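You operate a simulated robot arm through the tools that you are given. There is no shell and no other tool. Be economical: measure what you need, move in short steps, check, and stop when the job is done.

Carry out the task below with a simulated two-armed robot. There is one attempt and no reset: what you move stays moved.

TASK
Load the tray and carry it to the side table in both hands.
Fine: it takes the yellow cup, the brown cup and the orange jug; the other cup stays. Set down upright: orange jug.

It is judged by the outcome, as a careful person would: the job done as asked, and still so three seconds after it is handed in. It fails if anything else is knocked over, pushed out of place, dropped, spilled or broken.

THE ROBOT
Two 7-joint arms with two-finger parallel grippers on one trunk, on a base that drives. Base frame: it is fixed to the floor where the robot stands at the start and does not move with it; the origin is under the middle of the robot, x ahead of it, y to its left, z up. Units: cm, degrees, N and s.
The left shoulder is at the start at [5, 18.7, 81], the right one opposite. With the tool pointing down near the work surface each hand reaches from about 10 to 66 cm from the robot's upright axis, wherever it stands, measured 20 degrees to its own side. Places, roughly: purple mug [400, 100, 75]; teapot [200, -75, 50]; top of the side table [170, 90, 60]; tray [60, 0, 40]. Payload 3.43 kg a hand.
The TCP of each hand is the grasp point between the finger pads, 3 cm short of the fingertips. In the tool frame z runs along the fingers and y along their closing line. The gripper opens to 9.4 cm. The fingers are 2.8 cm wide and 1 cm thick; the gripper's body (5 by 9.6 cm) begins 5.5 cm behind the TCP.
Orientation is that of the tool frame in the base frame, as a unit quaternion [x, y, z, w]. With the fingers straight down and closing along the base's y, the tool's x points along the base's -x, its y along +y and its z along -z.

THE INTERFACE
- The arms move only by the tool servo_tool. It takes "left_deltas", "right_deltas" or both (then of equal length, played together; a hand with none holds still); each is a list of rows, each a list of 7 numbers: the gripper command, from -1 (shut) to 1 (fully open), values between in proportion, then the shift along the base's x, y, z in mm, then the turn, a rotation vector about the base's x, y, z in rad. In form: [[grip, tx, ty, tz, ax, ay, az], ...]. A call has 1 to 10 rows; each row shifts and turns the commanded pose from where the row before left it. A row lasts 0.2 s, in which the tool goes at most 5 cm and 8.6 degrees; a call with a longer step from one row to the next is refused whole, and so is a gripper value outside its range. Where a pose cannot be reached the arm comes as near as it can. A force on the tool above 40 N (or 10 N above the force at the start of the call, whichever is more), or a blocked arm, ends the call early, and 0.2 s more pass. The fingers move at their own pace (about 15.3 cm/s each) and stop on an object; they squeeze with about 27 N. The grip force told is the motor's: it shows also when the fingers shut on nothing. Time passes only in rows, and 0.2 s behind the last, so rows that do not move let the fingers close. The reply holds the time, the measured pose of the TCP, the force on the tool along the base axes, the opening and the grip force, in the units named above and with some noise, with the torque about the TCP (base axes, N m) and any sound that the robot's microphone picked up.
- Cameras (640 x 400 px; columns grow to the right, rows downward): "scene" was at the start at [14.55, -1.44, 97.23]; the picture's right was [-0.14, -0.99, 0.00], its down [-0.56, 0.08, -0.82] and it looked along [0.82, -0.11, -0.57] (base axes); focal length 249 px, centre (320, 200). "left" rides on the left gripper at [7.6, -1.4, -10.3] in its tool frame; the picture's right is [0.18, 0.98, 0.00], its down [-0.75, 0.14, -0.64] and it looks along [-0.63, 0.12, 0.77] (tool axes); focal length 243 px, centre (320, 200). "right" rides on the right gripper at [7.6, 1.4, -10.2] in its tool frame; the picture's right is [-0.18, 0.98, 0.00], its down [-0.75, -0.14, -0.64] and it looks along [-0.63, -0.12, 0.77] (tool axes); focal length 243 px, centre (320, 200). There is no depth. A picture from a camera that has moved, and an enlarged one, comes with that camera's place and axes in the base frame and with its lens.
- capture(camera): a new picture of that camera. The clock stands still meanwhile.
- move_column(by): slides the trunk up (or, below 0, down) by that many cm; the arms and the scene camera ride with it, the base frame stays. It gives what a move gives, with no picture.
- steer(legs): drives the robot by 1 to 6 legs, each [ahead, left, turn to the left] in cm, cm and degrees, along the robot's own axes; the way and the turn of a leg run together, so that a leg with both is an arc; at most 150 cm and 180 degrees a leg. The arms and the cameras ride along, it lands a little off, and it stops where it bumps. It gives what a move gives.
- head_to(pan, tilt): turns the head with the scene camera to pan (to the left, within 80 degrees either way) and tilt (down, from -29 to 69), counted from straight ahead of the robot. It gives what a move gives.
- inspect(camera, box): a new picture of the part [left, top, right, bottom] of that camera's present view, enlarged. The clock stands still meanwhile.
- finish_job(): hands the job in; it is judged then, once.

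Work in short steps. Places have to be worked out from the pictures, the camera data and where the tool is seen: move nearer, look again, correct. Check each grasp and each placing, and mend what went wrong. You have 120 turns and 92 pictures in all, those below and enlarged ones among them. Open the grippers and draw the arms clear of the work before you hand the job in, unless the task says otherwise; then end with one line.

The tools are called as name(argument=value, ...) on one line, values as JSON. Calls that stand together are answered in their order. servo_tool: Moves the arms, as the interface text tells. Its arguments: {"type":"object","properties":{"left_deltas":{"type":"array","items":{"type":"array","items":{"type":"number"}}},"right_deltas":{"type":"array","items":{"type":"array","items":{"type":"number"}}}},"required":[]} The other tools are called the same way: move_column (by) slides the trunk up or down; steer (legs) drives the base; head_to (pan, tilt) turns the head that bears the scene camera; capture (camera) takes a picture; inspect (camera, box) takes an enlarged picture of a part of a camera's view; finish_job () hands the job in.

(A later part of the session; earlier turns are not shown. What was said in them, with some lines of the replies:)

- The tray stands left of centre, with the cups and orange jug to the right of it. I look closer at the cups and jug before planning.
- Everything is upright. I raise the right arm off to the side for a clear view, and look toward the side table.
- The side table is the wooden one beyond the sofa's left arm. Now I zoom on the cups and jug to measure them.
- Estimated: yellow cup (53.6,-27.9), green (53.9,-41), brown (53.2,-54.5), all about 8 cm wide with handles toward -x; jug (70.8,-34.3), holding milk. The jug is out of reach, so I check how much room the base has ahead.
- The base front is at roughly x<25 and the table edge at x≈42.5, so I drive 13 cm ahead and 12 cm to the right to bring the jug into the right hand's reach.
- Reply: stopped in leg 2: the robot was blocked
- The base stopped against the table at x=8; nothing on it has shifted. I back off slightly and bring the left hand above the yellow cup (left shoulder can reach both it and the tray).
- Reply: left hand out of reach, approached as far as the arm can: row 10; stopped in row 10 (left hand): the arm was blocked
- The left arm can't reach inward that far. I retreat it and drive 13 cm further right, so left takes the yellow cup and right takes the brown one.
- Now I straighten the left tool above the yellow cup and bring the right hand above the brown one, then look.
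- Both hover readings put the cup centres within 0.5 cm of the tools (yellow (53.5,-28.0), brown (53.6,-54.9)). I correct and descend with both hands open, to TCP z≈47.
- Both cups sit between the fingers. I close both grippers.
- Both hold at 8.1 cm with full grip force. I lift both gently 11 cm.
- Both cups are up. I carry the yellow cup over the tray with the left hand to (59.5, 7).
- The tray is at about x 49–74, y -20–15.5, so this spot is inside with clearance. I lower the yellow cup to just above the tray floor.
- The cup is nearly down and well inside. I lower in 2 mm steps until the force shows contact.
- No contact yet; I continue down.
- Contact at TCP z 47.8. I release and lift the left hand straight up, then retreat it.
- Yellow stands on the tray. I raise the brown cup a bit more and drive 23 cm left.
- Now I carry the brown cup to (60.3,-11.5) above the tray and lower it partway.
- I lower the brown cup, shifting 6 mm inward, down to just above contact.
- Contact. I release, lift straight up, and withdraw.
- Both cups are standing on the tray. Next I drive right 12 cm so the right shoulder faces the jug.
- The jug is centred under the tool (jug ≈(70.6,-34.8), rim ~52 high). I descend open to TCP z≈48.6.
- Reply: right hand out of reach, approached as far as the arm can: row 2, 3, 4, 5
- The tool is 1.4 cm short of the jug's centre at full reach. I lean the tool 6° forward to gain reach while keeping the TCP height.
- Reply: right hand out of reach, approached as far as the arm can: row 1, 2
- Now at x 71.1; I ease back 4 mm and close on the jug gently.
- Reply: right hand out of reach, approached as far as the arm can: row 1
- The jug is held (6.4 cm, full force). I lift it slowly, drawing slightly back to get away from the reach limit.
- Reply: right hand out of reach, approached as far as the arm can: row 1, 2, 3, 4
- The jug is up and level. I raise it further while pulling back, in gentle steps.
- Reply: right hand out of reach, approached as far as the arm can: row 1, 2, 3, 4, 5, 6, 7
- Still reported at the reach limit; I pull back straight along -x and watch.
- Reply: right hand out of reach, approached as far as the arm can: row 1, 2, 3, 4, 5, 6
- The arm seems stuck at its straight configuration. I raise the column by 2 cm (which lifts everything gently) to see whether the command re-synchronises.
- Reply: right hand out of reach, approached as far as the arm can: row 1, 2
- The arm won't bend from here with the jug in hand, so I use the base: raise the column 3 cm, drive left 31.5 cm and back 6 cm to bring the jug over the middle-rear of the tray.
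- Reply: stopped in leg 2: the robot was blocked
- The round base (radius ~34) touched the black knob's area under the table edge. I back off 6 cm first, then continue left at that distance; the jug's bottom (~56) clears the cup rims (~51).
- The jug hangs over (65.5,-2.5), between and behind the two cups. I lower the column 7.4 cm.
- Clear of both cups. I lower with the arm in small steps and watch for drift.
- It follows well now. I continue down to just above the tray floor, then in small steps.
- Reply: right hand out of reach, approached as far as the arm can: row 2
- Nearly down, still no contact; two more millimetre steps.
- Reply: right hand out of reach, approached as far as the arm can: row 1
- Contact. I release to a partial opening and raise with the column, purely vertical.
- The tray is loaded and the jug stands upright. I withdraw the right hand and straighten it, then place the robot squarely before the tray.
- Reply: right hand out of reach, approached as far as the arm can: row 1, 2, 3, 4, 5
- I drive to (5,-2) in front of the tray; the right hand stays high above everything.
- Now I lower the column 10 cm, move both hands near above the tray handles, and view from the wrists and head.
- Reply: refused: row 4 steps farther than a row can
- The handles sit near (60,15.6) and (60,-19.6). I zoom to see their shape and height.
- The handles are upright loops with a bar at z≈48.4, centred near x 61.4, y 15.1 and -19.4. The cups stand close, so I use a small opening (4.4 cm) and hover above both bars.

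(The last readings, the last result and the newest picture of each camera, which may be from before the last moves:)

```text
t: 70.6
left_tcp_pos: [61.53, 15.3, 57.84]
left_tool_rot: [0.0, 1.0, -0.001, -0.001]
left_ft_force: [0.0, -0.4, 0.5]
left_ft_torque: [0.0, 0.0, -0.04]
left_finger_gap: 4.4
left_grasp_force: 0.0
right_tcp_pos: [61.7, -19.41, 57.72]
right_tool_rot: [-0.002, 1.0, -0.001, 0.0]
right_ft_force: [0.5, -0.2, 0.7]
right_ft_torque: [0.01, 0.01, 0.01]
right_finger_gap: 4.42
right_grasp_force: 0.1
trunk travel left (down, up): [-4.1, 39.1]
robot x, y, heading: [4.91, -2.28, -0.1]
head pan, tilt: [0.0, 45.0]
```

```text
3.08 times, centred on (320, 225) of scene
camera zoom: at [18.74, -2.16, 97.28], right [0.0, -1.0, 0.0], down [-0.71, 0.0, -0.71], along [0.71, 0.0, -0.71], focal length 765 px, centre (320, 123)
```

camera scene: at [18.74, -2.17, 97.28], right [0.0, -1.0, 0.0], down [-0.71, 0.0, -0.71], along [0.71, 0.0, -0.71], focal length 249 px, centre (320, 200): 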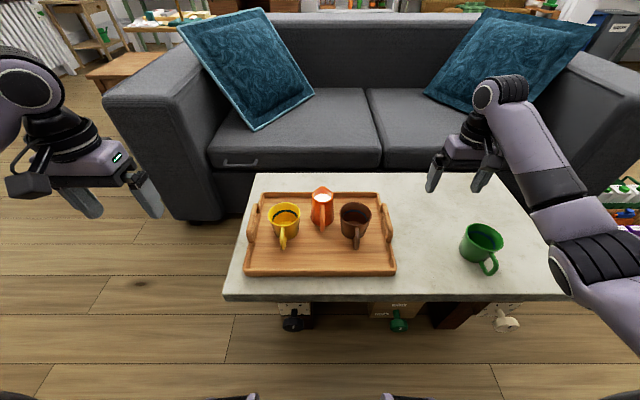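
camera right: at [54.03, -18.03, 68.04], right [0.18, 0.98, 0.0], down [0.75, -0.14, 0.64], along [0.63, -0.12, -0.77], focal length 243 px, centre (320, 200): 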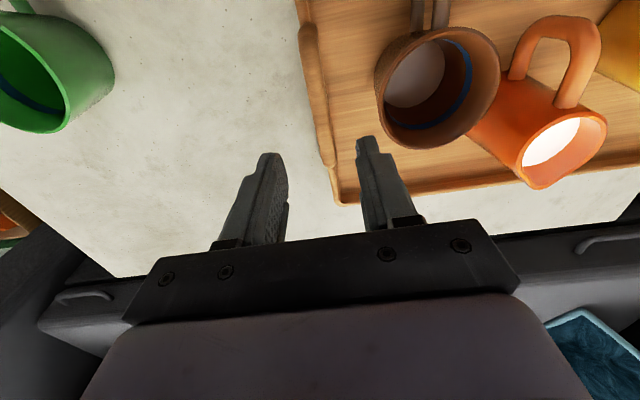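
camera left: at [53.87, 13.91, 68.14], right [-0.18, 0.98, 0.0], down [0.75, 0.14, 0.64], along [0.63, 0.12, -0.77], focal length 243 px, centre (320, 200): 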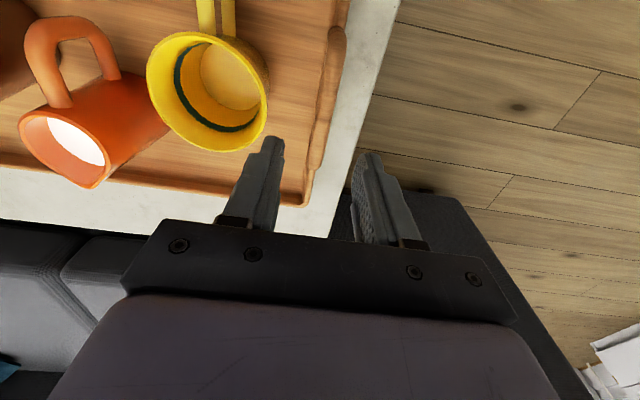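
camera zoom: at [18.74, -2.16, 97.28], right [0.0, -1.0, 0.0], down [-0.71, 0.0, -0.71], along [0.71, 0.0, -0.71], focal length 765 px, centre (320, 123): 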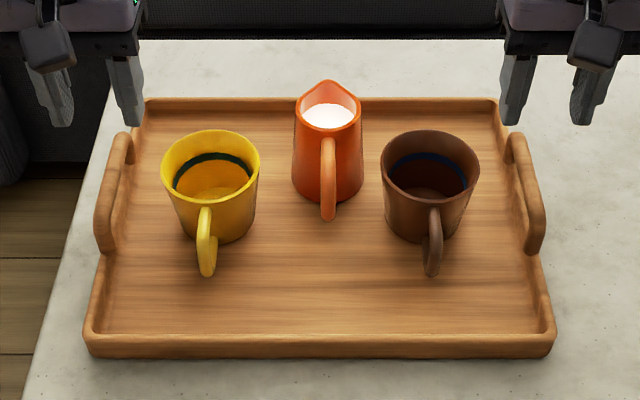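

Both bars line up with the fingers' midlines within ~3 mm. I descend to TCP z≈48.2.

servo_tool(left_deltas=[[-0.06, 0, 1, -25, 0, 0, 0], [-0.06, 0, 0, -25, 0, 0, 0], [-0.06, 0, 0, -20, 0, 0, 0], [-0.06, 0, 0, -15, 0, 0, 0], [-0.06, 0, 0, -10, 0, 0, 0], [-0.06, 0, 0, 0, 0, 0, 0]], right_deltas=[[-0.06, 0, 0, -25, 0, 0, 0], [-0.06, 0, 0, -25, 0, 0, 0], [-0.06, 0, 0, -20, 0, 0, 0], [-0.06, 0, 0, -15, 0, 0, 0], [-0.06, 0, 0, -9, 0, 0, 0], [-0.06, 0, 0, 0, 0, 0, 0]])

inspect(camera="scene", box=[216, 160, 424, 290])

capture(camera="left")

capture(camera="right")

```text
t: 72.0
left_tcp_pos: [61.75, 15.44, 48.56]
left_tool_rot: [0.001, 1.0, -0.001, -0.001]
left_ft_force: [-0.3, 0.0, -0.1]
left_ft_torque: [-0.03, 0.01, 0.04]
left_finger_gap: 4.4
left_grasp_force: 0.1
right_tcp_pos: [61.58, -19.48, 48.56]
right_tool_rot: [-0.001, 1.0, -0.001, -0.001]
right_ft_force: [-0.4, 0.4, 0.5]
right_ft_torque: [0.0, -0.01, -0.01]
right_finger_gap: 4.4
right_grasp_force: 0.1
trunk travel left (down, up): [-4.1, 39.1]
robot x, y, heading: [4.88, -2.24, -0.2]
head pan, tilt: [0.0, 45.0]
```

```text
3.08 times, centred on (320, 225) of scene
camera zoom: at [18.74, -2.16, 97.28], right [0.0, -1.0, 0.0], down [-0.71, 0.0, -0.71], along [0.71, 0.0, -0.71], focal length 765 px, centre (320, 123)
```

zoom: 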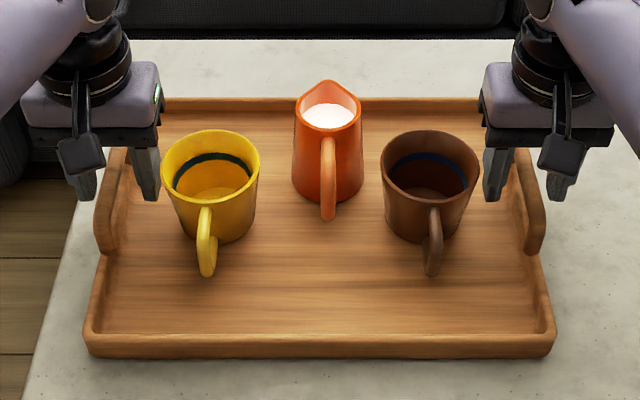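

```text
39 pictures are left
camera left: at [54.04, 14.01, 58.91], right [-0.18, 0.98, 0.0], down [0.75, 0.14, 0.64], along [0.63, 0.12, -0.77], focal length 243 px, centre (320, 200)
```

left: 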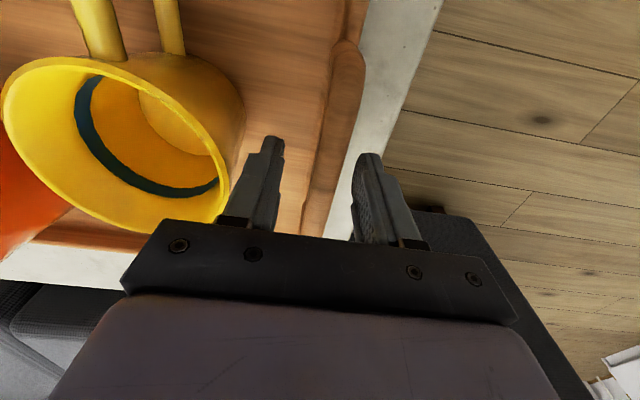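

```text
38 pictures are left
camera right: at [53.97, -18.1, 58.81], right [0.18, 0.98, 0.0], down [0.75, -0.14, 0.64], along [0.63, -0.12, -0.77], focal length 243 px, centre (320, 200)
```

right: 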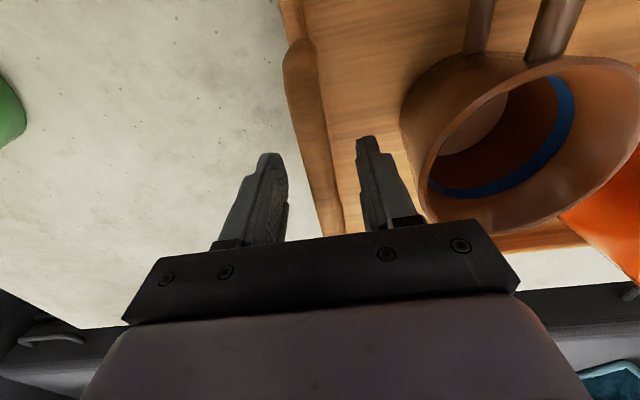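

Fingers straddle both bars with clearance to the cups. I go 4 mm lower and close both together.

servo_tool(left_deltas=[[-0.06, 0, 0, -4, 0, 0, 0], [-0.3, 0, 0, 0, 0, 0, 0], [-0.5, 0, 0, 0, 0, 0, 0], [-0.6, 0, 0, 0, 0, 0, 0], [-1, 0, 0, 0, 0, 0, 0], [-1, 0, 0, 0, 0, 0, 0], [-1, 0, 0, 0, 0, 0, 0]], right_deltas=[[-0.06, 0, 0, -4, 0, 0, 0], [-0.3, 0, 0, 0, 0, 0, 0], [-0.5, 0, 0, 0, 0, 0, 0], [-0.6, 0, 0, 0, 0, 0, 0], [-1, 0, 0, 0, 0, 0, 0], [-1, 0, 0, 0, 0, 0, 0], [-1, 0, 0, 0, 0, 0, 0]])

```text
t: 73.6
left_tcp_pos: [61.5, 15.41, 48.25]
left_tool_rot: [0.0, 1.0, 0.0, -0.001]
left_ft_force: [0.4, -0.4, -0.5]
left_ft_torque: [0.02, 0.1, 0.09]
left_finger_gap: 1.8
left_grasp_force: 26.8
right_tcp_pos: [61.94, -19.36, 48.16]
right_tool_rot: [-0.001, 1.0, -0.001, 0.0]
right_ft_force: [0.0, 5.5, 0.6]
right_ft_torque: [-0.01, 0.09, -0.02]
right_finger_gap: 1.81
right_grasp_force: 26.7
trunk travel left (down, up): [-4.1, 39.1]
robot x, y, heading: [4.8, -1.91, -0.0]
head pan, tilt: [0.0, 45.0]
```

Both bars are gripped at 1.8 cm. I lift with the column (both hands rise exactly together), first 3 cm, and check.

move_column(by=3)

capture(camera="scene")

```text
t: 74.4
left_tcp_pos: [61.56, 15.44, 51.1]
left_tool_rot: [0.002, 1.0, -0.001, -0.002]
left_ft_force: [0.3, -4.7, -5.5]
left_ft_torque: [-0.03, 0.1, 0.01]
left_finger_gap: 1.82
left_grasp_force: 28.1
right_tcp_pos: [61.69, -19.49, 51.14]
right_tool_rot: [0.0, 1.0, -0.002, 0.0]
right_ft_force: [0.2, 5.7, -5.4]
right_ft_torque: [-0.11, -0.05, -0.06]
right_finger_gap: 1.81
right_grasp_force: 26.5
trunk travel left (down, up): [-7.1, 36.1]
robot x, y, heading: [4.83, -2.08, 0.0]
head pan, tilt: [0.0, 45.0]
```

```text
37 pictures are left
camera scene: at [18.83, -2.16, 100.26], right [0.0, -1.0, 0.0], down [-0.71, 0.0, -0.71], along [0.71, 0.0, -0.71], focal length 249 px, centre (320, 200)
```

scene: 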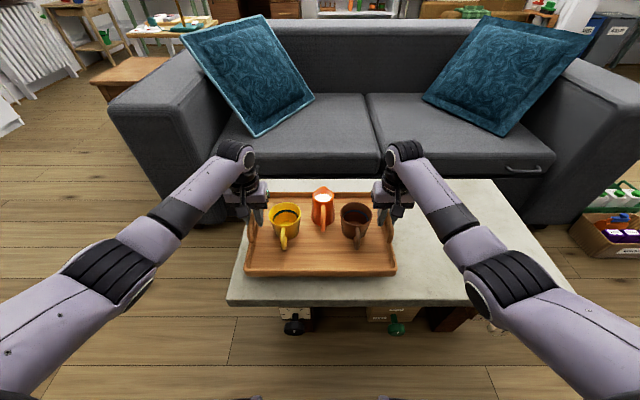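

The tray is level with everything upright. I raise it 19 cm more so it clears the side table's height, then look left along the way.

move_column(by=19)

head_to(pan=45, tilt=20)

capture(camera="scene")

```text
t: 76.5
left_tcp_pos: [61.71, 15.45, 70.16]
left_tool_rot: [0.0, 1.0, -0.001, -0.002]
left_ft_force: [0.1, -8.2, -5.5]
left_ft_torque: [0.03, -0.06, 0.01]
left_finger_gap: 1.83
left_grasp_force: 26.5
right_tcp_pos: [61.77, -19.41, 70.09]
right_tool_rot: [-0.001, 1.0, 0.0, -0.002]
right_ft_force: [0.0, 8.8, -5.4]
right_ft_torque: [-0.06, 0.07, -0.03]
right_finger_gap: 1.8
right_grasp_force: 27.3
trunk travel left (down, up): [-26.1, 17.1]
robot x, y, heading: [5.07, -1.87, 0.1]
head pan, tilt: [0.0, 45.0]
```

```text
t: 77.6
left_tcp_pos: [61.59, 15.36, 70.17]
left_tool_rot: [0.0, 1.0, -0.001, -0.002]
left_ft_force: [0.1, -9.3, -5.5]
left_ft_torque: [0.03, 0.05, 0.09]
left_finger_gap: 1.81
left_grasp_force: 26.6
right_tcp_pos: [61.85, -19.46, 70.17]
right_tool_rot: [-0.002, 1.0, -0.002, -0.001]
right_ft_force: [-0.8, 10.4, -6.3]
right_ft_torque: [-0.05, 0.0, -0.04]
right_finger_gap: 1.84
right_grasp_force: 27.0
trunk travel left (down, up): [-26.1, 17.1]
robot x, y, heading: [4.89, -1.71, 0.1]
head pan, tilt: [45.0, 20.0]
```

```text
36 pictures are left
camera scene: at [17.3, 4.42, 123.13], right [0.71, -0.71, 0.0], down [-0.24, -0.24, -0.94], along [0.66, 0.66, -0.34], focal length 249 px, centre (320, 200)
```

scene: 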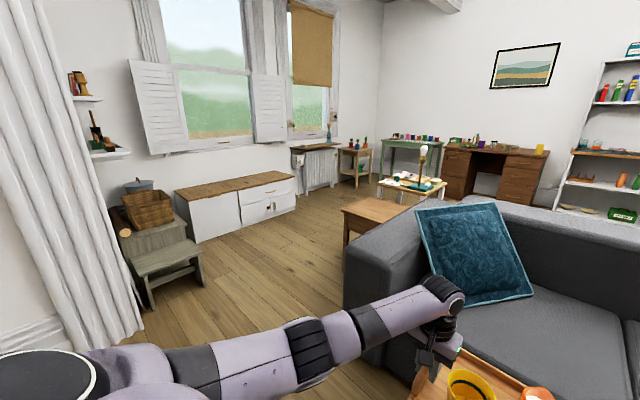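

I zoom on the side table, and meanwhile relieve the slight stretch between the hands (≈10 N) by moving each 1 mm inward.

servo_tool(left_deltas=[[-1, 0, -1, 0, 0, 0, 0], [-1, 0, 0, 0, 0, 0, 0]], right_deltas=[[-1, 0, 1, 0, 0, 0, 0], [-1, 0, 0, 0, 0, 0, 0]])

inspect(camera="scene", box=[320, 160, 480, 260])

```text
t: 78.2
left_tcp_pos: [61.58, 15.45, 70.14]
left_tool_rot: [-0.001, 1.0, 0.0, -0.001]
left_ft_force: [0.1, -4.3, -5.0]
left_ft_torque: [-0.01, -0.06, 0.03]
left_finger_gap: 1.78
left_grasp_force: 27.0
right_tcp_pos: [61.7, -19.5, 70.07]
right_tool_rot: [0.0, 1.0, -0.002, -0.001]
right_ft_force: [-0.5, 4.3, -6.0]
right_ft_torque: [0.0, 0.1, 0.04]
right_finger_gap: 1.79
right_grasp_force: 27.1
trunk travel left (down, up): [-26.1, 17.1]
robot x, y, heading: [4.94, -2.01, 0.0]
head pan, tilt: [45.0, 20.0]
```

```text
4.00 times, centred on (400, 210) of scene
camera zoom: at [17.3, 4.42, 123.13], right [0.71, -0.71, 0.0], down [-0.24, -0.24, -0.94], along [0.66, 0.66, -0.34], focal length 995 px, centre (0, 160)
```

zoom: 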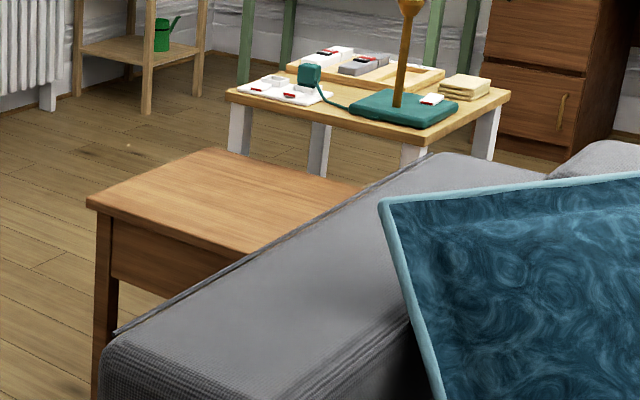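

The stretch dropped to 4 N. The side table is just beyond the sofa's arm with free floor on its left; I back off 12 cm and drive left 105 cm, then look.

steer(legs=[[-12, 0, 0], [0, 55, 0], [0, 55, 0]])

head_to(pan=0, tilt=22)

capture(camera="scene")

```text
t: 84.9
left_tcp_pos: [52.4, 121.55, 70.09]
left_tool_rot: [0.018, 1.0, -0.002, -0.002]
left_ft_force: [0.6, 14.2, -5.8]
left_ft_torque: [-0.09, 0.02, 0.05]
left_finger_gap: 1.8
left_grasp_force: 27.5
right_tcp_pos: [51.23, 86.76, 70.09]
right_tool_rot: [0.018, 1.0, -0.002, 0.0]
right_ft_force: [-1.1, -13.4, -5.6]
right_ft_torque: [0.08, 0.01, -0.01]
right_finger_gap: 1.81
right_grasp_force: 27.1
trunk travel left (down, up): [-26.1, 17.1]
robot x, y, heading: [-5.06, 106.34, -1.8]
head pan, tilt: [45.0, 20.0]
```

```text
t: 86.0
left_tcp_pos: [52.31, 121.66, 70.01]
left_tool_rot: [0.018, 1.0, 0.0, -0.002]
left_ft_force: [-0.1, -0.4, -6.5]
left_ft_torque: [0.03, 0.01, -0.01]
left_finger_gap: 1.8
left_grasp_force: 26.8
right_tcp_pos: [51.24, 86.8, 70.12]
right_tool_rot: [0.018, 1.0, -0.001, -0.001]
right_ft_force: [-0.1, -0.5, -5.8]
right_ft_torque: [0.0, 0.02, 0.0]
right_finger_gap: 1.82
right_grasp_force: 26.5
trunk travel left (down, up): [-26.1, 17.1]
robot x, y, heading: [-5.05, 106.72, -2.1]
head pan, tilt: [0.0, 22.0]
```

```text
34 pictures are left
camera scene: at [10.14, 105.62, 122.8], right [-0.03, -1.0, 0.0], down [-0.38, 0.01, -0.93], along [0.93, -0.03, -0.38], focal length 249 px, centre (320, 200)
```

scene: 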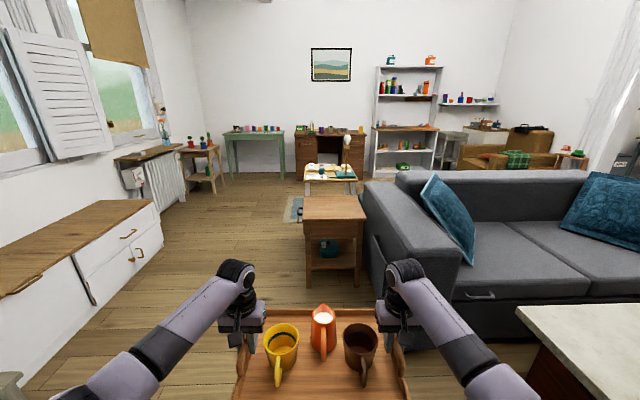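

All is steady on the tray. The side table's top spans about x 148–188, y 72–111 at z≈54–60, with the sofa arm hugging its right side; so I'll approach from its left, facing -y. First I drive to about (95,152).

steer(legs=[[60, 14, 2], [40, 32, 0]])

capture(camera="scene")

```text
t: 92.0
left_tcp_pos: [152.52, 167.16, 69.98]
left_tool_rot: [0.005, 1.0, -0.001, -0.002]
left_ft_force: [0.1, 0.8, -5.5]
left_ft_torque: [0.02, 0.05, 0.01]
left_finger_gap: 1.81
left_grasp_force: 27.3
right_tcp_pos: [152.38, 132.46, 70.08]
right_tool_rot: [0.006, 1.0, -0.001, 0.0]
right_ft_force: [0.4, -0.1, -5.8]
right_ft_torque: [-0.01, 0.02, 0.06]
right_finger_gap: 1.82
right_grasp_force: 27.4
trunk travel left (down, up): [-26.1, 17.1]
robot x, y, heading: [95.95, 150.71, -0.5]
head pan, tilt: [0.0, 22.0]
```

```text
33 pictures are left
camera scene: at [110.78, 150.21, 122.8], right [-0.01, -1.0, 0.0], down [-0.38, 0.0, -0.93], along [0.93, -0.01, -0.38], focal length 249 px, centre (320, 200)
```

scene: 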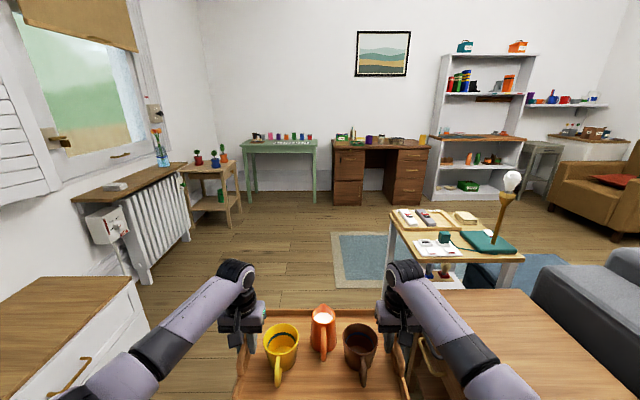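

The way is clear; the lamp table starts at about x 205, y<103. I turn right 90° here.

steer(legs=[[0, 4, -45], [0, 0, -44.5]])

head_to(pan=50, tilt=35)

capture(camera="scene")

```text
t: 96.5
left_tcp_pos: [114.78, 97.6, 70.04]
left_tool_rot: [0.705, 0.709, 0.001, 0.0]
left_ft_force: [-1.3, 1.2, -5.7]
left_ft_torque: [0.1, -0.06, 0.01]
left_finger_gap: 1.8
left_grasp_force: 26.9
right_tcp_pos: [79.98, 97.16, 70.12]
right_tool_rot: [0.705, 0.709, 0.0, -0.002]
right_ft_force: [1.0, 1.0, -5.9]
right_ft_torque: [-0.04, -0.01, 0.02]
right_finger_gap: 1.82
right_grasp_force: 27.2
trunk travel left (down, up): [-26.1, 17.1]
robot x, y, heading: [97.23, 154.28, -89.5]
head pan, tilt: [0.0, 22.0]
```

```text
t: 97.7
left_tcp_pos: [114.82, 97.52, 70.19]
left_tool_rot: [0.705, 0.71, 0.002, -0.002]
left_ft_force: [-0.6, -0.4, -5.0]
left_ft_torque: [0.0, 0.01, 0.01]
left_finger_gap: 1.83
left_grasp_force: 27.3
right_tcp_pos: [80.01, 97.19, 70.1]
right_tool_rot: [0.704, 0.71, -0.001, -0.002]
right_ft_force: [1.0, 0.9, -4.7]
right_ft_torque: [-0.01, 0.02, 0.0]
right_finger_gap: 1.81
right_grasp_force: 27.3
trunk travel left (down, up): [-26.1, 17.1]
robot x, y, heading: [96.8, 154.35, -89.5]
head pan, tilt: [50.0, 35.0]
```

```text
32 pictures are left
camera scene: at [103.9, 142.39, 120.75], right [-0.64, -0.77, 0.0], down [-0.44, 0.37, -0.82], along [0.63, -0.52, -0.57], focal length 249 px, centre (320, 200)
```

scene: 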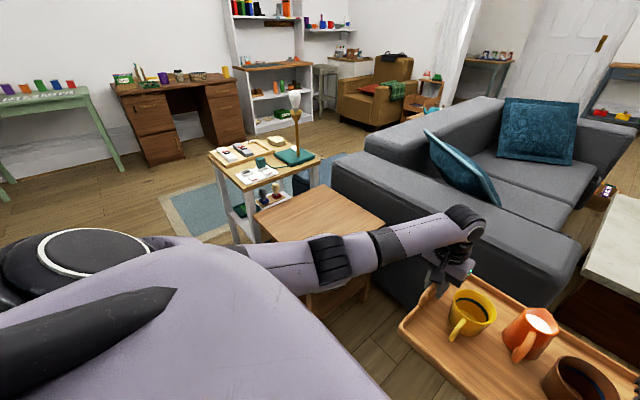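

Table corners triangulate to x 149–187, y 72–111, z≈55, centre (168,91.5). I strafe 70.5 cm left at this distance so the tray comes over it.

steer(legs=[[0, 40, -0.5], [0, 30.5, 0]])

head_to(pan=0, tilt=48)

capture(camera="scene")

capture(camera="left")

capture(camera="right")

```text
t: 101.8
left_tcp_pos: [182.65, 97.4, 70.14]
left_tool_rot: [0.709, 0.705, 0.0, -0.001]
left_ft_force: [-0.3, 0.2, -5.7]
left_ft_torque: [-0.01, 0.02, 0.0]
left_finger_gap: 1.81
left_grasp_force: 26.6
right_tcp_pos: [147.86, 97.34, 70.16]
right_tool_rot: [0.709, 0.705, -0.001, -0.002]
right_ft_force: [1.5, 0.0, -6.4]
right_ft_torque: [0.0, -0.01, 0.01]
right_finger_gap: 1.85
right_grasp_force: 26.4
trunk travel left (down, up): [-26.1, 17.1]
robot x, y, heading: [165.77, 154.31, -90.1]
head pan, tilt: [50.0, 35.0]
```

```text
t: 103.0
left_tcp_pos: [182.66, 97.43, 70.02]
left_tool_rot: [0.708, 0.706, 0.001, -0.001]
left_ft_force: [-1.1, 0.5, -6.0]
left_ft_torque: [-0.05, -0.02, 0.02]
left_finger_gap: 1.78
left_grasp_force: 27.1
right_tcp_pos: [147.84, 97.44, 70.06]
right_tool_rot: [0.709, 0.706, -0.001, -0.002]
right_ft_force: [0.1, -0.3, -5.9]
right_ft_torque: [0.0, 0.04, 0.03]
right_finger_gap: 1.8
right_grasp_force: 27.1
trunk travel left (down, up): [-26.1, 17.1]
robot x, y, heading: [165.5, 153.9, -90.2]
head pan, tilt: [0.0, 48.0]
```

```text
31 pictures are left
camera scene: at [165.52, 140.2, 118.84], right [-1.0, 0.0, 0.0], down [0.0, 0.74, -0.67], along [0.0, -0.67, -0.74], focal length 249 px, centre (320, 200)
```

scene: 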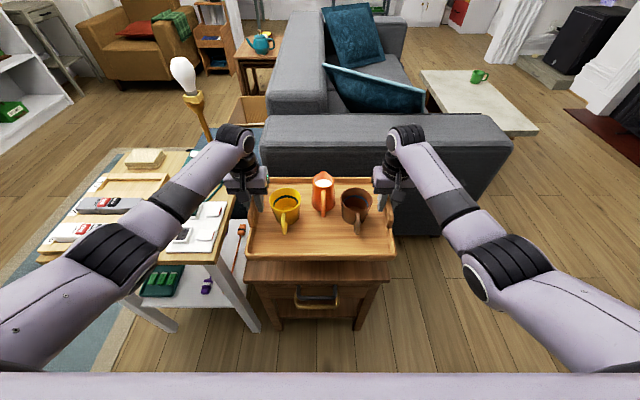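

```text
30 pictures are left
camera left: at [181.26, 105.03, 80.39], right [0.98, 0.18, 0.0], down [0.14, -0.76, 0.64], along [0.12, -0.63, -0.77], focal length 243 px, centre (320, 200)
```

left: 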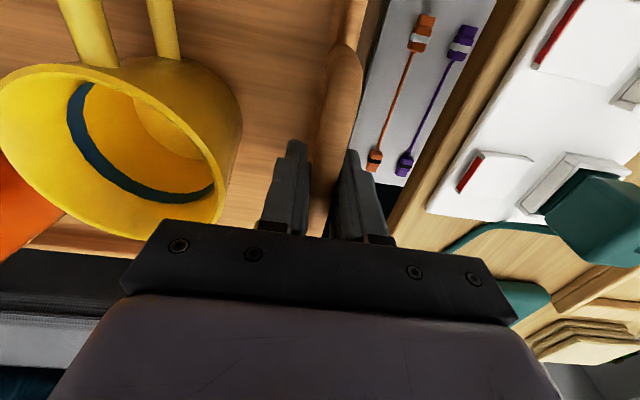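

```text
29 pictures are left
camera right: at [149.3, 104.95, 80.37], right [0.98, -0.19, 0.0], down [-0.14, -0.75, 0.64], along [-0.12, -0.63, -0.77], focal length 243 px, centre (320, 200)
```

right: 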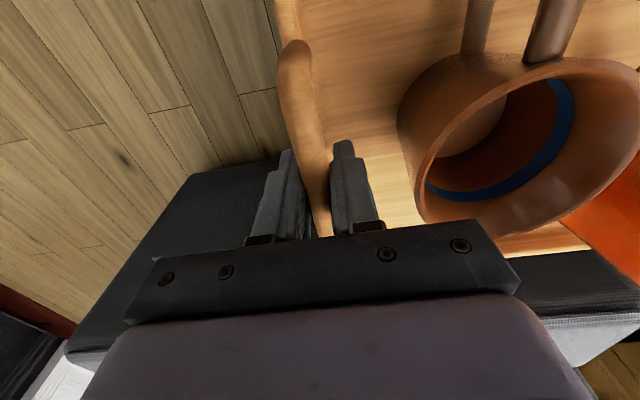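

The tray is over the table; it should go about 1.2 cm further left and 3.5 cm further in. I make that small move and zoom to check.

steer(legs=[[3.5, 1.2, 0]])

inspect(camera="scene", box=[216, 170, 424, 300])

```text
t: 103.8
left_tcp_pos: [183.82, 93.97, 69.94]
left_tool_rot: [0.708, 0.706, 0.003, -0.001]
left_ft_force: [-1.0, -0.1, -6.1]
left_ft_torque: [-0.04, 0.03, 0.04]
left_finger_gap: 1.82
left_grasp_force: 26.7
right_tcp_pos: [149.04, 93.91, 69.98]
right_tool_rot: [0.71, 0.705, 0.0, -0.002]
right_ft_force: [0.6, -0.5, -5.4]
right_ft_torque: [0.03, 0.06, 0.03]
right_finger_gap: 1.82
right_grasp_force: 26.9
trunk travel left (down, up): [-26.1, 17.1]
robot x, y, heading: [166.7, 150.98, -90.2]
head pan, tilt: [0.0, 48.0]
```

```text
3.08 times, centred on (320, 235) of scene
camera zoom: at [166.7, 136.68, 118.84], right [-1.0, 0.0, 0.0], down [0.0, 0.74, -0.67], along [0.0, -0.67, -0.74], focal length 765 px, centre (320, 92)
```

zoom: 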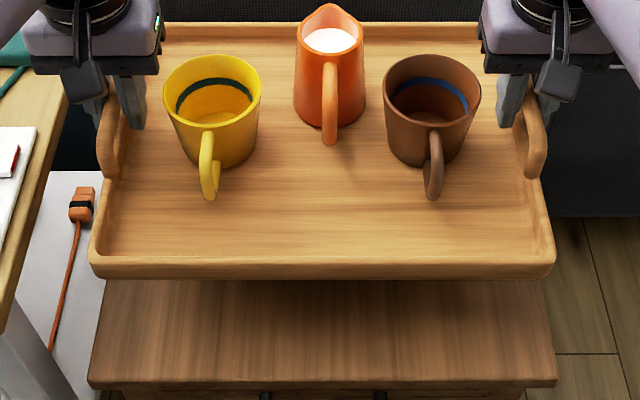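

Centred over the table. I lower with the column, first 5 cm, then check height from the picture.

move_column(by=-5)

inspect(camera="scene", box=[216, 170, 424, 300])

```text
t: 104.8
left_tcp_pos: [183.83, 94.13, 64.94]
left_tool_rot: [0.709, 0.706, 0.002, -0.002]
left_ft_force: [-0.8, -0.5, -6.5]
left_ft_torque: [0.01, -0.03, 0.02]
left_finger_gap: 1.83
left_grasp_force: 26.9
right_tcp_pos: [149.0, 93.97, 65.06]
right_tool_rot: [0.709, 0.705, -0.001, -0.002]
right_ft_force: [1.0, 0.2, -6.6]
right_ft_torque: [-0.01, -0.04, 0.02]
right_finger_gap: 1.83
right_grasp_force: 27.0
trunk travel left (down, up): [-21.1, 22.1]
robot x, y, heading: [166.88, 150.84, -90.1]
head pan, tilt: [0.0, 48.0]
```

```text
3.08 times, centred on (320, 235) of scene
camera zoom: at [166.7, 136.73, 113.85], right [-1.0, 0.0, 0.0], down [0.0, 0.74, -0.67], along [0.0, -0.67, -0.74], focal length 765 px, centre (320, 92)
```

zoom: 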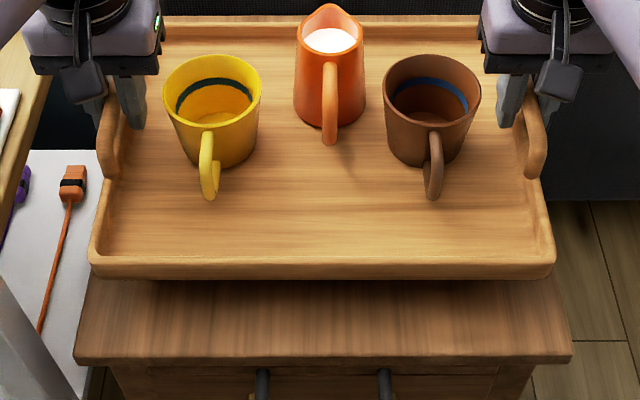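

Table top estimated at z≈54.7, tray bottom at ≈59.2. I lower 3 cm, then in half-centimetre steps watching the force.

move_column(by=-2.5)

move_column(by=-0.7)

inspect(camera="scene", box=[216, 170, 424, 300])

```text
t: 105.5
left_tcp_pos: [183.89, 94.03, 62.58]
left_tool_rot: [0.708, 0.706, 0.001, -0.002]
left_ft_force: [-0.7, 0.4, -5.7]
left_ft_torque: [0.01, 0.0, -0.02]
left_finger_gap: 1.79
left_grasp_force: 27.1
right_tcp_pos: [149.08, 93.9, 62.57]
right_tool_rot: [0.709, 0.705, -0.001, -0.002]
right_ft_force: [0.8, -0.4, -5.9]
right_ft_torque: [0.03, -0.01, -0.01]
right_finger_gap: 1.81
right_grasp_force: 27.2
trunk travel left (down, up): [-18.6, 24.6]
robot x, y, heading: [166.57, 150.63, -90.3]
head pan, tilt: [0.0, 48.0]
```

```text
t: 106.0
left_tcp_pos: [183.74, 94.09, 61.79]
left_tool_rot: [0.709, 0.706, 0.002, -0.001]
left_ft_force: [-1.6, -0.5, -6.6]
left_ft_torque: [-0.02, 0.01, 0.02]
left_finger_gap: 1.8
left_grasp_force: 27.4
right_tcp_pos: [149.08, 93.97, 61.9]
right_tool_rot: [0.709, 0.705, -0.001, -0.002]
right_ft_force: [0.9, -0.4, -6.3]
right_ft_torque: [0.05, 0.01, 0.02]
right_finger_gap: 1.82
right_grasp_force: 26.8
trunk travel left (down, up): [-17.9, 25.3]
robot x, y, heading: [166.73, 150.7, -90.2]
head pan, tilt: [0.0, 48.0]
```

```text
3.08 times, centred on (320, 235) of scene
camera zoom: at [166.7, 136.72, 110.64], right [-1.0, 0.0, 0.0], down [0.0, 0.74, -0.67], along [0.0, -0.67, -0.74], focal length 765 px, centre (320, 92)
```

zoom: 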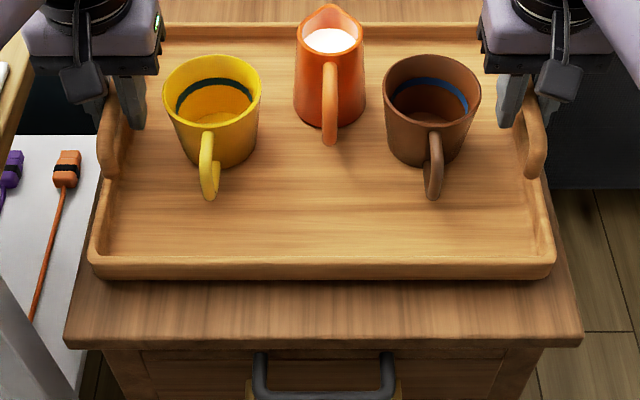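

About 1 cm to go. I lower in small steps.

move_column(by=-0.6)

move_column(by=-0.3)

```text
t: 106.6
left_tcp_pos: [183.82, 93.82, 61.16]
left_tool_rot: [0.708, 0.706, 0.001, -0.001]
left_ft_force: [-0.9, 1.2, -5.6]
left_ft_torque: [-0.05, 0.01, 0.01]
left_finger_gap: 1.83
left_grasp_force: 26.9
right_tcp_pos: [149.08, 93.86, 61.27]
right_tool_rot: [0.709, 0.705, 0.0, -0.002]
right_ft_force: [1.3, -0.1, -5.8]
right_ft_torque: [0.0, 0.01, 0.02]
right_finger_gap: 1.82
right_grasp_force: 26.7
trunk travel left (down, up): [-17.3, 25.9]
robot x, y, heading: [166.82, 150.94, -90.3]
head pan, tilt: [0.0, 48.0]
```

```text
t: 107.1
left_tcp_pos: [183.79, 93.97, 61.0]
left_tool_rot: [0.708, 0.706, 0.001, -0.001]
left_ft_force: [-1.0, -0.5, -5.7]
left_ft_torque: [-0.01, -0.03, 0.02]
left_finger_gap: 1.77
left_grasp_force: 27.2
right_tcp_pos: [149.01, 93.87, 60.98]
right_tool_rot: [0.709, 0.705, 0.0, -0.002]
right_ft_force: [1.2, -0.5, -5.7]
right_ft_torque: [0.03, -0.02, 0.02]
right_finger_gap: 1.82
right_grasp_force: 26.8
trunk travel left (down, up): [-17.0, 26.2]
robot x, y, heading: [166.83, 151.04, -90.4]
head pan, tilt: [0.0, 48.0]
```

Still hanging freely; two more 0.3 cm steps.

move_column(by=-0.3)

move_column(by=-0.2)

```text
t: 107.6
left_tcp_pos: [183.81, 93.98, 60.84]
left_tool_rot: [0.709, 0.705, 0.001, -0.001]
left_ft_force: [1.1, 3.2, -0.3]
left_ft_torque: [-0.32, 0.01, 0.04]
left_finger_gap: 1.84
left_grasp_force: 26.7
right_tcp_pos: [149.08, 94.02, 60.74]
right_tool_rot: [0.709, 0.705, -0.001, -0.001]
right_ft_force: [0.5, 0.1, -4.9]
right_ft_torque: [-0.54, -0.02, 0.02]
right_finger_gap: 1.82
right_grasp_force: 27.2
trunk travel left (down, up): [-16.7, 26.5]
robot x, y, heading: [166.83, 150.72, -90.1]
head pan, tilt: [0.0, 48.0]
```

```text
t: 108.1
left_tcp_pos: [183.92, 93.96, 60.73]
left_tool_rot: [0.709, 0.706, -0.002, 0.0]
left_ft_force: [1.0, 1.1, 12.9]
left_ft_torque: [0.65, -0.03, 0.03]
left_finger_gap: 1.84
left_grasp_force: 26.8
right_tcp_pos: [149.02, 93.9, 60.75]
right_tool_rot: [0.709, 0.705, -0.001, -0.001]
right_ft_force: [-0.4, -3.0, 5.0]
right_ft_torque: [0.81, 0.01, 0.01]
right_finger_gap: 1.79
right_grasp_force: 26.9
trunk travel left (down, up): [-16.5, 26.7]
robot x, y, heading: [166.68, 150.64, -90.3]
head pan, tilt: [0.0, 48.0]
```

The tray now rests on the table (upward push in both hands). I open both grippers to 4.4 cm and raise straight up.

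servo_tool(left_deltas=[[-0.5, 0, 0, 0, 0, 0, 0], [-0.3, 0, 0, 0, 0, 0, 0], [-0.1, 0, 0, 0, 0, 0, 0], [-0.1, 0, 0, 0, 0, 0, 0]], right_deltas=[[-0.5, 0, 0, 0, 0, 0, 0], [-0.3, 0, 0, 0, 0, 0, 0], [-0.1, 0, 0, 0, 0, 0, 0], [-0.1, 0, 0, 0, 0, 0, 0]])

inspect(camera="scene", box=[216, 170, 424, 300])

```text
t: 109.1
left_tcp_pos: [183.8, 93.91, 60.47]
left_tool_rot: [0.708, 0.706, 0.002, -0.001]
left_ft_force: [-0.5, -0.4, 0.6]
left_ft_torque: [0.03, -0.02, 0.01]
left_finger_gap: 4.23
left_grasp_force: 0.1
right_tcp_pos: [149.03, 94.01, 60.5]
right_tool_rot: [0.709, 0.705, 0.0, -0.003]
right_ft_force: [0.4, -1.3, 0.1]
right_ft_torque: [-0.02, -0.01, -0.01]
right_finger_gap: 4.26
right_grasp_force: 0.1
trunk travel left (down, up): [-16.5, 26.7]
robot x, y, heading: [166.11, 150.55, -90.2]
head pan, tilt: [0.0, 48.0]
```

```text
3.08 times, centred on (320, 235) of scene
camera zoom: at [166.7, 136.8, 109.26], right [-1.0, 0.0, 0.0], down [0.0, 0.74, -0.67], along [0.0, -0.67, -0.74], focal length 765 px, centre (320, 92)
```

zoom: 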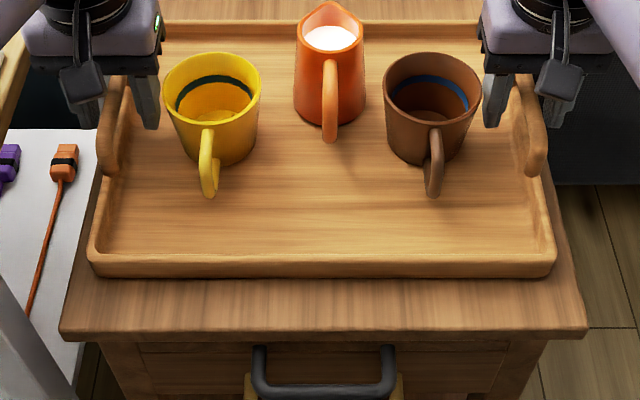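

Released; the tray lies flat and well on the table. I raise the hands with the column and back the robot away.

move_column(by=16)

steer(legs=[[-30, 0, 0]])

servo_tool(left_deltas=[[1, 0, 0, 0, 0, 0, 0], [1, 0, 0, 0, 0, 0, 0]], right_deltas=[[1, 0, 0, 0, 0, 0, 0], [1, 0, 0, 0, 0, 0, 0]])

capture(camera="scene")

```text
t: 111.0
left_tcp_pos: [183.9, 94.05, 76.51]
left_tool_rot: [0.708, 0.706, 0.001, -0.001]
left_ft_force: [0.1, -0.6, -0.6]
left_ft_torque: [-0.02, -0.01, 0.01]
left_finger_gap: 4.24
left_grasp_force: 0.1
right_tcp_pos: [148.95, 93.93, 76.49]
right_tool_rot: [0.709, 0.705, 0.0, -0.002]
right_ft_force: [1.1, 0.4, 0.2]
right_ft_torque: [0.02, -0.01, 0.01]
right_finger_gap: 4.25
right_grasp_force: 0.0
trunk travel left (down, up): [-32.5, 10.7]
robot x, y, heading: [166.9, 150.64, -90.1]
head pan, tilt: [0.0, 48.0]
```

```text
t: 113.0
left_tcp_pos: [184.06, 124.21, 76.46]
left_tool_rot: [0.708, 0.706, 0.001, -0.002]
left_ft_force: [0.4, -0.4, 0.6]
left_ft_torque: [0.0, -0.01, 0.01]
left_finger_gap: 4.22
left_grasp_force: 0.1
right_tcp_pos: [149.27, 124.08, 76.53]
right_tool_rot: [0.708, 0.706, -0.001, -0.002]
right_ft_force: [0.3, 0.4, -0.6]
right_ft_torque: [-0.02, -0.04, 0.02]
right_finger_gap: 4.24
right_grasp_force: 0.2
trunk travel left (down, up): [-32.5, 10.7]
robot x, y, heading: [166.99, 181.09, -90.4]
head pan, tilt: [0.0, 48.0]
```

```text
t: 113.6
left_tcp_pos: [183.99, 124.06, 76.52]
left_tool_rot: [0.708, 0.706, 0.001, -0.001]
left_ft_force: [1.0, -0.1, -0.6]
left_ft_torque: [-0.04, 0.02, -0.03]
left_finger_gap: 9.41
left_grasp_force: 0.0
right_tcp_pos: [149.22, 124.05, 76.53]
right_tool_rot: [0.709, 0.706, -0.001, -0.002]
right_ft_force: [-0.8, -0.2, 0.0]
right_ft_torque: [-0.02, -0.01, -0.02]
right_finger_gap: 9.42
right_grasp_force: 0.1
trunk travel left (down, up): [-32.5, 10.7]
robot x, y, heading: [166.87, 180.73, -90.1]
head pan, tilt: [0.0, 48.0]
```

```text
24 pictures are left
camera scene: at [166.82, 166.86, 125.26], right [-1.0, 0.0, 0.0], down [0.0, 0.74, -0.67], along [0.0, -0.67, -0.74], focal length 249 px, centre (320, 200)
```

scene: 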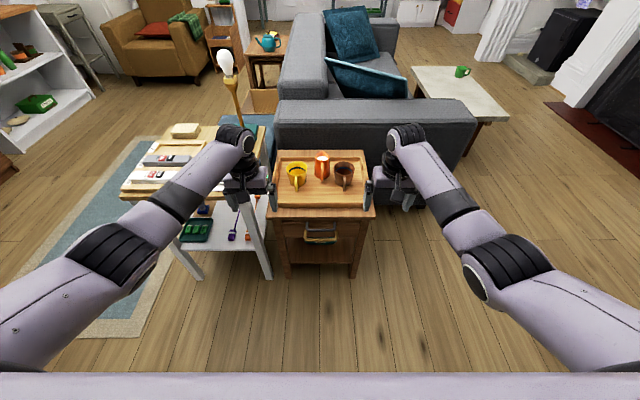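

The tray stands on the side table with both cups and the upright jug, the green cup remains on the coffee table, and the arms are clear, so I hand in.

finish_job()

```text
The job is handed in.
```

The tray is on the side table, carried there in both hands, with the yellow cup, the brown cup and the upright orange jug on it; the green cup stayed on the coffee table. On the way, the base lightly bumped the coffee table or something under its edge twice; the last picture showed nothing there knocked over, but I did not check the knobs under the table.
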